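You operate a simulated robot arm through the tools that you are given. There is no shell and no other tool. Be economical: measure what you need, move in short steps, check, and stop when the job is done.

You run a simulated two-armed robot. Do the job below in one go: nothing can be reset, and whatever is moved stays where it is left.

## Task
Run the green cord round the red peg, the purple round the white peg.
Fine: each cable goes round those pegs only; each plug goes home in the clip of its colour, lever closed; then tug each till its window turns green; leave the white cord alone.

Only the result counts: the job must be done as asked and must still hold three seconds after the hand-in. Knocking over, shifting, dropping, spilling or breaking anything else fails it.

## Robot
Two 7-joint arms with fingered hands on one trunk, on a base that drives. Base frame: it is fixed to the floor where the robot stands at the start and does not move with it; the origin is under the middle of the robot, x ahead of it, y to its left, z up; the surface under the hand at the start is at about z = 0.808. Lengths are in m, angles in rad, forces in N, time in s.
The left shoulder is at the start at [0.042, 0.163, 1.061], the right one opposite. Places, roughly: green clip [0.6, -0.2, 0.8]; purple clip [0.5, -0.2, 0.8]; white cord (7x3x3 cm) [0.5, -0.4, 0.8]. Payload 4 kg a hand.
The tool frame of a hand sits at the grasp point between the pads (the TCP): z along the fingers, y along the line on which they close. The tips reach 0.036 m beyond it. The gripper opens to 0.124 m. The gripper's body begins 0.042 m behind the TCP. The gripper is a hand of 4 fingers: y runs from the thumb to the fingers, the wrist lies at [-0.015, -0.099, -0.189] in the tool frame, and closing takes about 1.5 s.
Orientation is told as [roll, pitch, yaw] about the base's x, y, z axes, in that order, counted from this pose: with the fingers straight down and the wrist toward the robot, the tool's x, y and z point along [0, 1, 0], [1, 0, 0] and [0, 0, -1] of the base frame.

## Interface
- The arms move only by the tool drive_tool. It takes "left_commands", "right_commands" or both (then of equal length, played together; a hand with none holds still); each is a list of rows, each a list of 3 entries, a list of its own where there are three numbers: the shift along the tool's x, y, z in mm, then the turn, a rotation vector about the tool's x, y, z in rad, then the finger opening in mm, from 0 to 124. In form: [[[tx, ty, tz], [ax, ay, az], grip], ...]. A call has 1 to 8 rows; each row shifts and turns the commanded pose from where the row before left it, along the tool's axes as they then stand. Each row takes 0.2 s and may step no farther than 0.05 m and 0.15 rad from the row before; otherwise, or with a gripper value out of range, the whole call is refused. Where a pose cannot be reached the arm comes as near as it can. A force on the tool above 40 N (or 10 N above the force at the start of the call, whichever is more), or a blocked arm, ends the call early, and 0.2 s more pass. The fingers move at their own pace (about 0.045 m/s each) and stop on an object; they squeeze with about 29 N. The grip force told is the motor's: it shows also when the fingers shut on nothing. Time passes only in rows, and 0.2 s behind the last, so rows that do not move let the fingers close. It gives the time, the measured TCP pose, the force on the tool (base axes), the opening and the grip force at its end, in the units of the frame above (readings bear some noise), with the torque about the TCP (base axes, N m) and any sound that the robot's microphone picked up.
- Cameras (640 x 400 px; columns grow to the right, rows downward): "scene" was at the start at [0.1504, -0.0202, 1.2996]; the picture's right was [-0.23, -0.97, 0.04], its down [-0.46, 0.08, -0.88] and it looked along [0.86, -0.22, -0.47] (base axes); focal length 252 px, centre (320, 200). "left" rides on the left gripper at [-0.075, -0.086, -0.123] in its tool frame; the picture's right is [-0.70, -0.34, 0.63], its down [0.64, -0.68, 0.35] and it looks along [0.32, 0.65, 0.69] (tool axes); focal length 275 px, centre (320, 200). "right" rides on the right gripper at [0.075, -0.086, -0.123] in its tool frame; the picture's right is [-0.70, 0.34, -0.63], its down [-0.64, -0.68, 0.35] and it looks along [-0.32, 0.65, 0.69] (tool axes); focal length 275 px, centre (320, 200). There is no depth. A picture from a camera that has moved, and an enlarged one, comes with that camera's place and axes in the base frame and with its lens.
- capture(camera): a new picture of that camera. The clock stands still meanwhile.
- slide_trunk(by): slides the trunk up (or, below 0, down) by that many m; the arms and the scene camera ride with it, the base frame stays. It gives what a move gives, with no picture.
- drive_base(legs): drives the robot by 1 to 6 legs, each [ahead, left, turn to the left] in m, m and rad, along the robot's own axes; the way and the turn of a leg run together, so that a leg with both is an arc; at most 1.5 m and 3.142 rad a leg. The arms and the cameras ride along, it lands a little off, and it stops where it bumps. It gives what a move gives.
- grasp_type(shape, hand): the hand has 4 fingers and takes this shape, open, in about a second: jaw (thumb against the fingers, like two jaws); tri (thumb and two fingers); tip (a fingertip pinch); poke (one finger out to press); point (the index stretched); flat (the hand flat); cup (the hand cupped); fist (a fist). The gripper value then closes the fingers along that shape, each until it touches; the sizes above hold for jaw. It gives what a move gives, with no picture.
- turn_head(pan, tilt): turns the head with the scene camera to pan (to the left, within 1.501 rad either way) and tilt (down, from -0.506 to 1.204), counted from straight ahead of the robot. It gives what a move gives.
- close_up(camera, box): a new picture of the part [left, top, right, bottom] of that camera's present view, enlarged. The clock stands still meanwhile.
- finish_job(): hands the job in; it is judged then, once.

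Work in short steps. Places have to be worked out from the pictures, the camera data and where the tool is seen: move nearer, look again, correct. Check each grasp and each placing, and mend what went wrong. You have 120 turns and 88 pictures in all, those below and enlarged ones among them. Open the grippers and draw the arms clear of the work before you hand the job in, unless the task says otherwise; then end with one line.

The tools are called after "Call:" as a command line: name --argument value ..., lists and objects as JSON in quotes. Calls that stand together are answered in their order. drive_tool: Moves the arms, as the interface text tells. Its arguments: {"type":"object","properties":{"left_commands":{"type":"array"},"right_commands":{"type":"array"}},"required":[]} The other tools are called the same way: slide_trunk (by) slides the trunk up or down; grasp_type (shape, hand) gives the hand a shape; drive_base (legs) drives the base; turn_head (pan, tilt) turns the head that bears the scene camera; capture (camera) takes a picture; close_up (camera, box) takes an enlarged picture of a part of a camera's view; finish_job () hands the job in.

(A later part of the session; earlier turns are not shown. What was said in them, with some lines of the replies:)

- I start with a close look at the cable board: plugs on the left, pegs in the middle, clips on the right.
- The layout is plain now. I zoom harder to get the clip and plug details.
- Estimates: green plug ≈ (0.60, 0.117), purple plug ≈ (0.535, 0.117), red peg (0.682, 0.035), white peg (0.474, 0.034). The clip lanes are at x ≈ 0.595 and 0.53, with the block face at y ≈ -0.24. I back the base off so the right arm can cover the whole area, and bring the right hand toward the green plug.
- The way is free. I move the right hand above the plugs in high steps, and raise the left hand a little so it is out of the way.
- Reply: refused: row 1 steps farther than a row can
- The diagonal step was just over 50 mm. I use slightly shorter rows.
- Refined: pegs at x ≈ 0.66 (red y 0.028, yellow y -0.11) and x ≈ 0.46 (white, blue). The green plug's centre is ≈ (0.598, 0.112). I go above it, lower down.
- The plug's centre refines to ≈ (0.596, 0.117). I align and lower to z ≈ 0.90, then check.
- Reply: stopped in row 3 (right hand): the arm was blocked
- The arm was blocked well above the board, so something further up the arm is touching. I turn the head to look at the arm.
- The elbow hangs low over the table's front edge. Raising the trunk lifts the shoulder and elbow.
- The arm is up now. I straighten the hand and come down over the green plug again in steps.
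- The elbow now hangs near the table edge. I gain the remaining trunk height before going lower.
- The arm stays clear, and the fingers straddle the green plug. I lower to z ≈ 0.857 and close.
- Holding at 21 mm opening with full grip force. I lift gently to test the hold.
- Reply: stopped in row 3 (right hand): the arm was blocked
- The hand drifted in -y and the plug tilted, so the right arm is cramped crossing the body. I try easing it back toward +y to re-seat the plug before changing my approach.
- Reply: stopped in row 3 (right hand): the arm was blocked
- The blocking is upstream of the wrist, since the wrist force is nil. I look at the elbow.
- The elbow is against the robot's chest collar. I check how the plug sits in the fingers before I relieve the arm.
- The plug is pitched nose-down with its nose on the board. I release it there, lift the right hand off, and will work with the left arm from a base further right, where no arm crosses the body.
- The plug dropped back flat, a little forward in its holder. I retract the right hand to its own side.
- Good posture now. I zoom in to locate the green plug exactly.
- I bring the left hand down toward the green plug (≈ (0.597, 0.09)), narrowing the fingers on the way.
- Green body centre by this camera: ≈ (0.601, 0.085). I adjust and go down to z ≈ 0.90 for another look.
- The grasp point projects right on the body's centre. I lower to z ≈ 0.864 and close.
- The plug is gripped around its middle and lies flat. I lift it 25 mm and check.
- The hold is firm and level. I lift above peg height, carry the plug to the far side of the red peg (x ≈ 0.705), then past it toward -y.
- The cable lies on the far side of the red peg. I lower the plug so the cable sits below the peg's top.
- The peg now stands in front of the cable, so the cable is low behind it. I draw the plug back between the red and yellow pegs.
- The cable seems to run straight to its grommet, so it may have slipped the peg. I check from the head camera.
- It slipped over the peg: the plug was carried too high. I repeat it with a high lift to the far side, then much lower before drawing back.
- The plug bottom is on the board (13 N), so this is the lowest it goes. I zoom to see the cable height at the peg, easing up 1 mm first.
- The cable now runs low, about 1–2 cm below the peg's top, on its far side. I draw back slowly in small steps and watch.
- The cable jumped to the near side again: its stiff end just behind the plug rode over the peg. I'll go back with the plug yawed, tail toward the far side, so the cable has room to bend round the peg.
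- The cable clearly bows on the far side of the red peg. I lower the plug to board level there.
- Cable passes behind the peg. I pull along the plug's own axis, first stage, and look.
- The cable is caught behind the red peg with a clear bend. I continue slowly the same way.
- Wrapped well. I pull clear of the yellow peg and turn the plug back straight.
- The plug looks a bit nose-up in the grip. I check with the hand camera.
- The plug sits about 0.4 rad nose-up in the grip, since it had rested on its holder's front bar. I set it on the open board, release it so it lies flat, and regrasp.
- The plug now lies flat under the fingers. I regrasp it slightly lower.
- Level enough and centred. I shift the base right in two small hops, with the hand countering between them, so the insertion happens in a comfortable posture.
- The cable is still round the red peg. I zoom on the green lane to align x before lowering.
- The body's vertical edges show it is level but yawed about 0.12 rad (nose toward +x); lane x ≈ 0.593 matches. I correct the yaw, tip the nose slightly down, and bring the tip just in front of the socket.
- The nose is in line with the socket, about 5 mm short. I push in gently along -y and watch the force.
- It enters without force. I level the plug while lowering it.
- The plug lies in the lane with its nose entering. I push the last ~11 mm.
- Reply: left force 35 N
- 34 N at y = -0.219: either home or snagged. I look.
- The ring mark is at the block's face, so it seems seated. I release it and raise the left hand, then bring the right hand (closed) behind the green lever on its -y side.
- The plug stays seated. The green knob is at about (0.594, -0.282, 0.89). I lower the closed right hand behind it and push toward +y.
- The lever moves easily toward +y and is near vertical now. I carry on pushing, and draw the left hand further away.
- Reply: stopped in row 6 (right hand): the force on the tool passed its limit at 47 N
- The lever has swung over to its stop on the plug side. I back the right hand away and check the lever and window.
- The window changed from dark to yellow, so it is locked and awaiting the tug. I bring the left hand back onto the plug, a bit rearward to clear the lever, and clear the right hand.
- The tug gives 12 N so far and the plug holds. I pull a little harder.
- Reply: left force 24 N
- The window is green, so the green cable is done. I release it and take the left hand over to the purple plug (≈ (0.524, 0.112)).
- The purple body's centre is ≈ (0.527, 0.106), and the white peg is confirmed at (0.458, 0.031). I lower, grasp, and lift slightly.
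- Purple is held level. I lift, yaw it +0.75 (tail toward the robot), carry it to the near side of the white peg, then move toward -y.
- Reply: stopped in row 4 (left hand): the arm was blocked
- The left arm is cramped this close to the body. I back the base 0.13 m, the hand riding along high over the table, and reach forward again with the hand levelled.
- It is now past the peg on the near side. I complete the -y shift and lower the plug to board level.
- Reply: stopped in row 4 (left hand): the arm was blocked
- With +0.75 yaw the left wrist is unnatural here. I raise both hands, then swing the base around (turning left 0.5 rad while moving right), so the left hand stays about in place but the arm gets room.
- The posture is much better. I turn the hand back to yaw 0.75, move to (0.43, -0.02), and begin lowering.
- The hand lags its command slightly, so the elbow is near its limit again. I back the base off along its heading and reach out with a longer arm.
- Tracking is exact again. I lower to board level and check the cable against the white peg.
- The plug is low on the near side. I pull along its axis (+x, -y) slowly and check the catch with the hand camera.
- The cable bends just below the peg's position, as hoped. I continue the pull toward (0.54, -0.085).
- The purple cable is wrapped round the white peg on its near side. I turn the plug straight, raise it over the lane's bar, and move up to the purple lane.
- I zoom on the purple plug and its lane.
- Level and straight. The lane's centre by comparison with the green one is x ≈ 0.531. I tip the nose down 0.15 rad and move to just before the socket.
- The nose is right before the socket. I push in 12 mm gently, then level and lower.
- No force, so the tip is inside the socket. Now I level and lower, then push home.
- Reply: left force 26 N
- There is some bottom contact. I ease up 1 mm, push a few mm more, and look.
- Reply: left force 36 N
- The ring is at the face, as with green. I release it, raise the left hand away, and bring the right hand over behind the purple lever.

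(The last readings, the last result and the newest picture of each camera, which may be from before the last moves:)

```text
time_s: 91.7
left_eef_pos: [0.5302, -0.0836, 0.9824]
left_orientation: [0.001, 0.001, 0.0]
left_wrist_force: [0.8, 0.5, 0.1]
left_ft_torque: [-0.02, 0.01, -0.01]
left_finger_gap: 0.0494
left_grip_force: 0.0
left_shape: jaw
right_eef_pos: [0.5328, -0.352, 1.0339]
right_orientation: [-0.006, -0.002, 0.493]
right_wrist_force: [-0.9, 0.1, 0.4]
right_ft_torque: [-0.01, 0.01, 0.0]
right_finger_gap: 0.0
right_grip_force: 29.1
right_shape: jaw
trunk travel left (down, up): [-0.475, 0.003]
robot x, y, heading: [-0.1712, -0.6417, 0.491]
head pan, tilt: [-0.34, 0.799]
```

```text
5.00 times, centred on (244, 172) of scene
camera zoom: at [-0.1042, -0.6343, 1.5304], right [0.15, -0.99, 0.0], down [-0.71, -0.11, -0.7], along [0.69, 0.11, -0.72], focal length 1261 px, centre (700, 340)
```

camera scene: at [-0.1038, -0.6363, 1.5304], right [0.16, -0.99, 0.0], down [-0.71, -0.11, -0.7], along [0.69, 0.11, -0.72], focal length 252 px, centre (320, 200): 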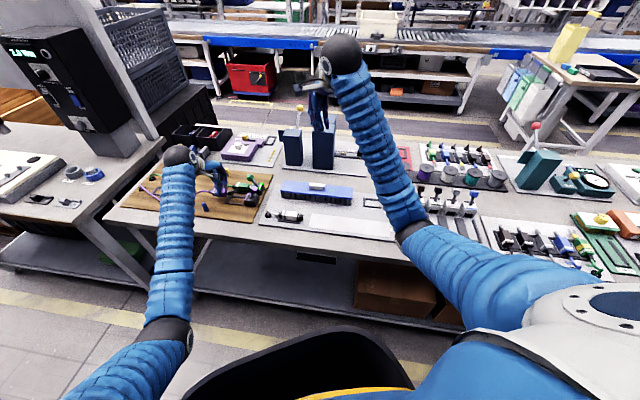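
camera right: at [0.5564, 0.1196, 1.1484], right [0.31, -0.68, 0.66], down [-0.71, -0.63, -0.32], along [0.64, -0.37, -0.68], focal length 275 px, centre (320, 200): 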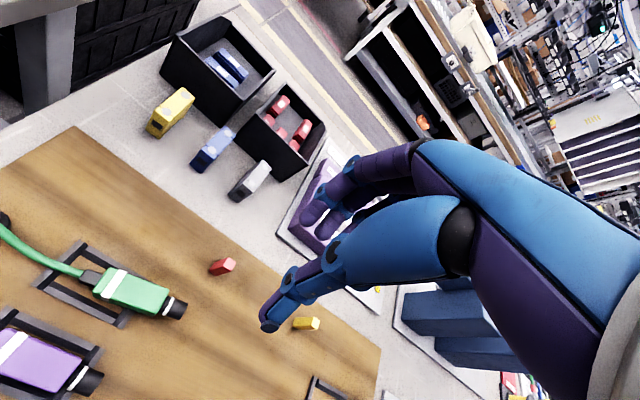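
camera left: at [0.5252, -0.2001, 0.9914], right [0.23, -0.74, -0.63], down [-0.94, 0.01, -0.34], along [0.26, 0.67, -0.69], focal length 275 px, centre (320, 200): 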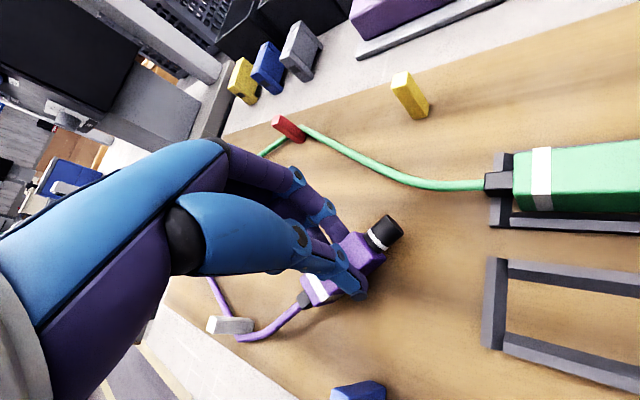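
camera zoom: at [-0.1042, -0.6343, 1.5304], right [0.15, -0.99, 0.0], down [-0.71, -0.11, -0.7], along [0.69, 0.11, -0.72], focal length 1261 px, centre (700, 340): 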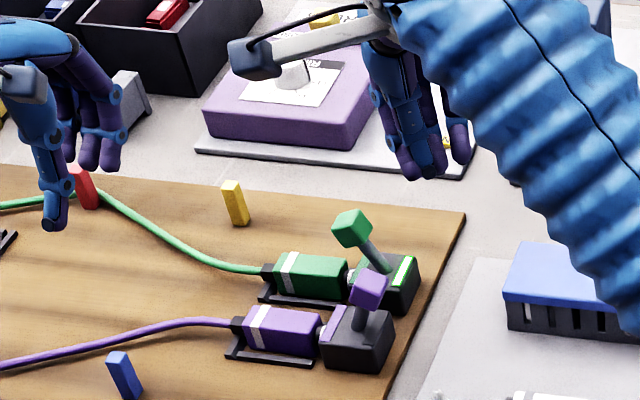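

Both plugs are seated and both wraps are visible. I lower the right hand behind the purple lever and push it over toward +y.

Call:
drive_tool --right_commands '[[[0, 0, 42], [0, 0, 0], 0], [[0, 0, 42], [0, 0, 0], 0], [[0, 0, 42], [0, 0, 0], 0], [[13.2, 7.1, 0], [0, 0, 0], 0], [[13.2, 7.1, 0], [0, 0, 0], 0], [[13.2, 7.1, 0], [0, 0, 0], 0]]' --left_commands '[[[30, 0, -10], [0, 0, 0], 50], [[30, 0, -10], [0, 0, 0], 50], [[0, 0, 0], [0, 0, 0], 50], [[0, 0, 0], [0, 0, 0], 50], [[0, 0, 0], [0, 0, 0], 50], [[0, 0, 0], [0, 0, 0], 50]]'

Call:
drive_tool --right_commands '[[[10.6, 5.7, 0], [0, 0, 0], 0], [[10.6, 5.7, 2], [0, 0, 0], 0], [[10.6, 5.7, 4], [0, 0, 0], 0], [[8, 4, 5], [0, 0, 0], 0]]'

Call:
close_up --camera "scene" --box '[206, 172, 270, 212]'

```text
time_s: 93.1
left_eef_pos: [0.5303, -0.0279, 1.0059]
left_orientation: [0.002, 0.001, 0.0]
left_wrist_force: [-0.9, 0.0, -0.4]
left_ft_torque: [0.02, 0.03, 0.03]
left_finger_gap: 0.0496
left_grip_force: 0.0
left_shape: jaw
right_eef_pos: [0.5331, -0.3091, 0.91]
right_orientation: [-0.004, -0.012, 0.491]
right_wrist_force: [3.1, -10.1, 24.2]
right_ft_torque: [0.27, -0.18, -0.09]
right_finger_gap: 0.0002
right_grip_force: 28.3
right_shape: jaw
trunk travel left (down, up): [-0.475, 0.003]
robot x, y, heading: [-0.1754, -0.6507, 0.488]
head pan, tilt: [-0.34, 0.799]
```

```text
time_s: 94.0
left_eef_pos: [0.5315, -0.031, 1.0045]
left_orientation: [0.002, 0.0, -0.004]
left_wrist_force: [0.1, 0.1, 0.2]
left_ft_torque: [-0.04, -0.01, 0.02]
left_finger_gap: 0.0498
left_grip_force: 0.0
left_shape: jaw
right_eef_pos: [0.5379, -0.2769, 0.8997]
right_orientation: [-0.011, -0.003, 0.482]
right_wrist_force: [-7.6, -32.2, 17.2]
right_ft_torque: [-0.15, 0.04, 0.02]
right_finger_gap: 0.0
right_grip_force: 28.9
right_shape: jaw
trunk travel left (down, up): [-0.475, 0.003]
robot x, y, heading: [-0.1767, -0.6458, 0.494]
head pan, tilt: [-0.34, 0.799]
stopped in row 4 (right hand): the force on the tool passed its limit at 47 N (the readings are from after the stop); the commanded pose is now the measured one
```

```text
10.00 times, centred on (238, 192) of scene
camera zoom: at [-0.1055, -0.6387, 1.5306], right [0.15, -0.99, 0.0], down [-0.71, -0.11, -0.7], along [0.69, 0.11, -0.72], focal length 2522 px, centre (1140, 280)
```

zoom: 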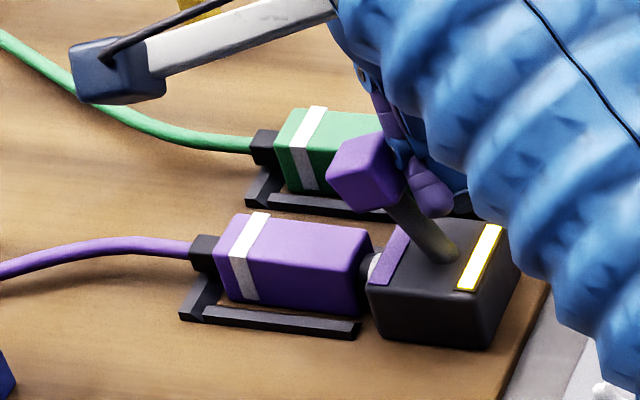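

The purple lever is closed and its window is yellow. I clear the right hand and bring the left hand back to the plug for the tug.

Call:
drive_tool --right_commands '[[[-18, -9.5, 0], [0, 0, 0], 0], [[-22, -12, -10], [0, 0, 0], 0], [[-25, -14, -35], [0, 0, 0], 0], [[-30, -16, -35], [0, 0, 0], 0], [[-35, -19, -25], [0, 0, 0], 0], [[-35, -19, -20], [0, 0, 0], 0], [[0, 0, 0], [0, 0, 0], 0], [[0, 0, 0], [0, 0, 0], 0]]' --left_commands '[[[0, 0, 0], [0, 0, 0], 50], [[0, 0, 0], [0, 0, 0], 50], [[-43, 0, 0], [0, 0, 0], 50], [[-43, 0, 0], [0, 0, 0], 50], [[-43, 0, 0], [0, 0, 0], 50], [[-43, -1, 0], [0, 0, 0], 50], [[0, 0, 48], [0, 0, 0], 50], [[0, 0, 40], [0, 0, 0], 50]]'

Call:
drive_tool --left_commands '[[[0, 0, 35], [0, 0, 0], 50], [[0, 0, 16], [0, 0, 0], 50], [[0, 0, 0], [0, 0, 0], 35], [[0, 0, 0], [0, 0, 0], 20], [[0, 0, 0], [0, 0, 0], 12], [[0, 0, 0], [0, 0, 0], 12], [[2, 0, 0], [0, 0, 0], 12], [[2, 0, 0], [0, 0, 0], 12]]'

Call:
drive_tool --left_commands '[[[1.5, 0, 0], [0, 0, 0], 12], [[1.5, 0, 0], [0, 0, 0], 12], [[0, 0, 0], [0, 0, 0], 12]]'

Call:
close_up --camera "scene" --box '[206, 172, 270, 212]'

```text
time_s: 95.8
left_eef_pos: [0.5298, -0.2018, 0.9135]
left_orientation: [0.002, 0.001, -0.003]
left_wrist_force: [0.4, 0.1, 0.0]
left_ft_torque: [0.04, -0.01, 0.01]
left_finger_gap: 0.0498
left_grip_force: 0.1
left_shape: jaw
right_eef_pos: [0.5344, -0.4615, 1.0238]
right_orientation: [-0.009, -0.003, 0.486]
right_wrist_force: [0.0, 0.2, -0.1]
right_ft_torque: [-0.01, -0.02, 0.02]
right_finger_gap: 0.0
right_grip_force: 29.3
right_shape: jaw
trunk travel left (down, up): [-0.475, 0.003]
robot x, y, heading: [-0.1751, -0.6461, 0.494]
head pan, tilt: [-0.34, 0.799]
```

```text
time_s: 97.6
left_eef_pos: [0.529, -0.1986, 0.8632]
left_orientation: [-0.001, 0.0, -0.005]
left_wrist_force: [-2.1, -11.2, 1.9]
left_ft_torque: [-0.29, 0.04, -0.08]
left_finger_gap: 0.0194
left_grip_force: 28.5
left_shape: jaw
right_eef_pos: [0.5335, -0.4618, 1.0243]
right_orientation: [-0.009, -0.001, 0.487]
right_wrist_force: [-0.4, 0.4, -0.5]
right_ft_torque: [0.02, 0.01, -0.03]
right_finger_gap: 0.0001
right_grip_force: 28.4
right_shape: jaw
trunk travel left (down, up): [-0.475, 0.003]
robot x, y, heading: [-0.173, -0.6437, 0.495]
head pan, tilt: [-0.34, 0.799]
```

```text
time_s: 98.4
left_eef_pos: [0.5299, -0.1958, 0.8637]
left_orientation: [0.0, 0.0, -0.003]
left_wrist_force: [-4.5, -23.2, -2.4]
left_ft_torque: [-0.62, 0.16, -0.27]
left_finger_gap: 0.0194
left_grip_force: 28.5
left_shape: jaw
right_eef_pos: [0.5333, -0.4621, 1.024]
right_orientation: [-0.009, -0.003, 0.485]
right_wrist_force: [0.0, 0.7, -0.3]
right_ft_torque: [0.0, -0.04, 0.0]
right_finger_gap: 0.0
right_grip_force: 28.9
right_shape: jaw
trunk travel left (down, up): [-0.475, 0.003]
robot x, y, heading: [-0.174, -0.6459, 0.493]
head pan, tilt: [-0.34, 0.799]
```

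```text
10.00 times, centred on (238, 192) of scene
camera zoom: at [-0.1042, -0.639, 1.5304], right [0.15, -0.99, 0.0], down [-0.71, -0.11, -0.7], along [0.69, 0.11, -0.72], focal length 2522 px, centre (1140, 280)
```

zoom: 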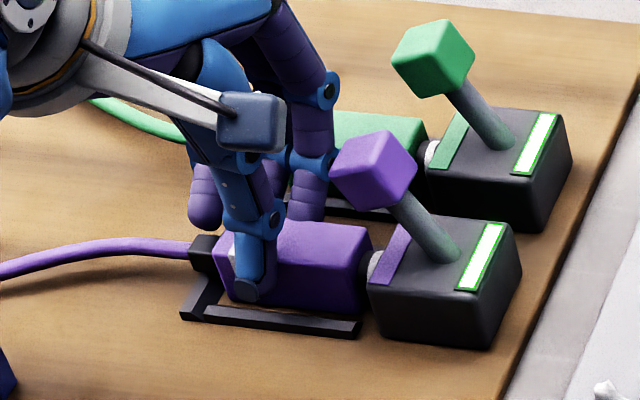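

Both windows are green now. I relax the pull, release, and draw both arms clear.

Call:
drive_tool --left_commands '[[[-3, 0, 0], [0, 0, 0], 12], [[0, 0, 0], [0, 0, 0], 30], [[0, 0, 0], [0, 0, 0], 50], [[0, 0, -5], [0, 0, 0], 50], [[0, 0, -40], [0, 0, 0], 50], [[0, 0, -48], [0, 0, 0], 50], [[0, 0, -48], [0, 0, 0], 80], [[10, -40, -20], [0, 0, 0], 124]]' --right_commands '[[[0, 0, -40], [0, 0, 0], 0], [[0, 0, -40], [0, 0, 0], 0], [[0, 0, 0], [0, 0, 0], 40], [[0, 0, 0], [0, 0, 0], 80], [[0, -30, 0], [0, 0, 0], 124], [[-30, -30, 0], [0, 0, 0], 124], [[-30, -30, 0], [0, 0, 0], 124], [[0, 0, 0], [0, 0, 0], 124]]'

Call:
drive_tool --left_commands '[[[0, -48, 0], [0, 0, 0], 124], [[0, -48, 0], [0, 0, 0], 124]]'

Call:
capture --camera "scene"

Call:
close_up --camera "scene" --box '[100, 140, 276, 250]'

```text
time_s: 100.2
left_eef_pos: [0.4878, -0.184, 1.0225]
left_orientation: [-0.003, 0.0, -0.001]
left_wrist_force: [-0.9, 0.3, 0.2]
left_ft_torque: [-0.02, -0.06, 0.04]
left_finger_gap: 0.1012
left_grip_force: 0.0
left_shape: jaw
right_eef_pos: [0.4785, -0.5533, 1.1054]
right_orientation: [-0.014, 0.0, 0.486]
right_wrist_force: [0.5, 1.0, 0.5]
right_ft_torque: [0.0, -0.04, -0.02]
right_finger_gap: 0.0848
right_grip_force: 0.1
right_shape: jaw
trunk travel left (down, up): [-0.475, 0.003]
robot x, y, heading: [-0.1757, -0.6444, 0.491]
head pan, tilt: [-0.34, 0.799]
```

```text
time_s: 100.8
left_eef_pos: [0.3932, -0.1878, 1.0241]
left_orientation: [0.001, 0.0, -0.001]
left_wrist_force: [-0.2, -0.1, 0.2]
left_ft_torque: [-0.01, 0.02, 0.02]
left_finger_gap: 0.1238
left_grip_force: 0.1
left_shape: jaw
right_eef_pos: [0.4803, -0.5552, 1.1059]
right_orientation: [-0.009, -0.001, 0.486]
right_wrist_force: [-0.2, -0.3, -0.7]
right_ft_torque: [0.01, -0.01, 0.0]
right_finger_gap: 0.1236
right_grip_force: 0.1
right_shape: jaw
trunk travel left (down, up): [-0.475, 0.003]
robot x, y, heading: [-0.1766, -0.6476, 0.491]
head pan, tilt: [-0.34, 0.799]
```

```text
5 pictures are left
camera scene: at [-0.1049, -0.6368, 1.5304], right [0.15, -0.99, 0.0], down [-0.71, -0.11, -0.7], along [0.69, 0.11, -0.72], focal length 252 px, centre (320, 200)
```

scene: 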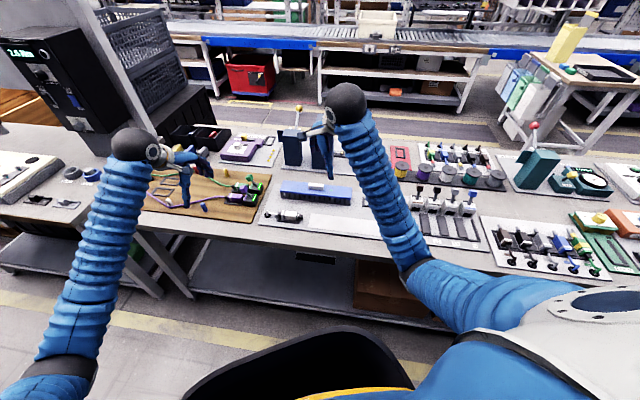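

```text
3.64 times, centred on (188, 195) of scene
camera zoom: at [-0.1049, -0.6368, 1.5304], right [0.15, -0.99, 0.0], down [-0.71, -0.11, -0.7], along [0.69, 0.11, -0.72], focal length 917 px, centre (800, 218)
```

zoom: 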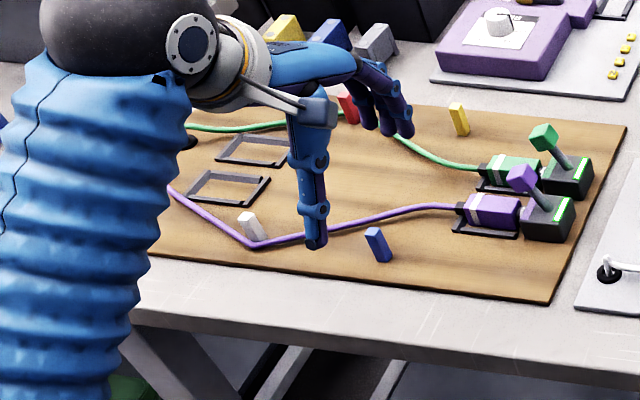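

Purple goes round the white peg only, green round the red one, and both levers are closed with green windows. I back the robot away from the bench and take one last look.

Call:
drive_base --legs '[[-0.2, 0, 0]]'

Call:
close_up --camera "scene" --box '[80, 100, 272, 220]'

```text
time_s: 102.4
left_eef_pos: [0.2178, -0.2806, 1.0267]
left_orientation: [0.002, 0.0, 0.0]
left_wrist_force: [-1.4, -0.3, 1.2]
left_ft_torque: [0.0, -0.05, -0.01]
left_finger_gap: 0.1238
left_grip_force: 0.1
left_shape: jaw
right_eef_pos: [0.3033, -0.6504, 1.1063]
right_orientation: [-0.012, -0.004, 0.486]
right_wrist_force: [-0.5, -0.7, 0.0]
right_ft_torque: [-0.01, -0.01, -0.01]
right_finger_gap: 0.1236
right_grip_force: 0.1
right_shape: jaw
trunk travel left (down, up): [-0.475, 0.003]
robot x, y, heading: [-0.3495, -0.7419, 0.497]
head pan, tilt: [-0.34, 0.799]
```

```text
3.33 times, centred on (176, 160) of scene
camera zoom: at [-0.2813, -0.7326, 1.5305], right [0.15, -0.99, 0.0], down [-0.71, -0.11, -0.7], along [0.69, 0.11, -0.72], focal length 841 px, centre (800, 333)
```

zoom: 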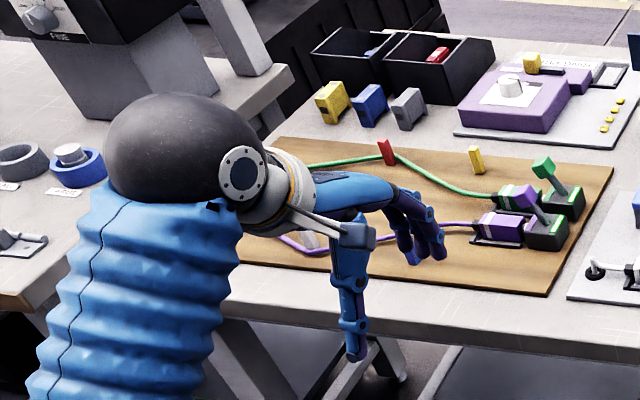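

Everything holds and the arms are clear, so I hand in.

Call:
finish_job

```text
The job is handed in.
```

The job is handed in: green runs round the red peg and purple round the white peg only, both plugs are home with levers closed and windows green after the tug, and the white cord was not touched.
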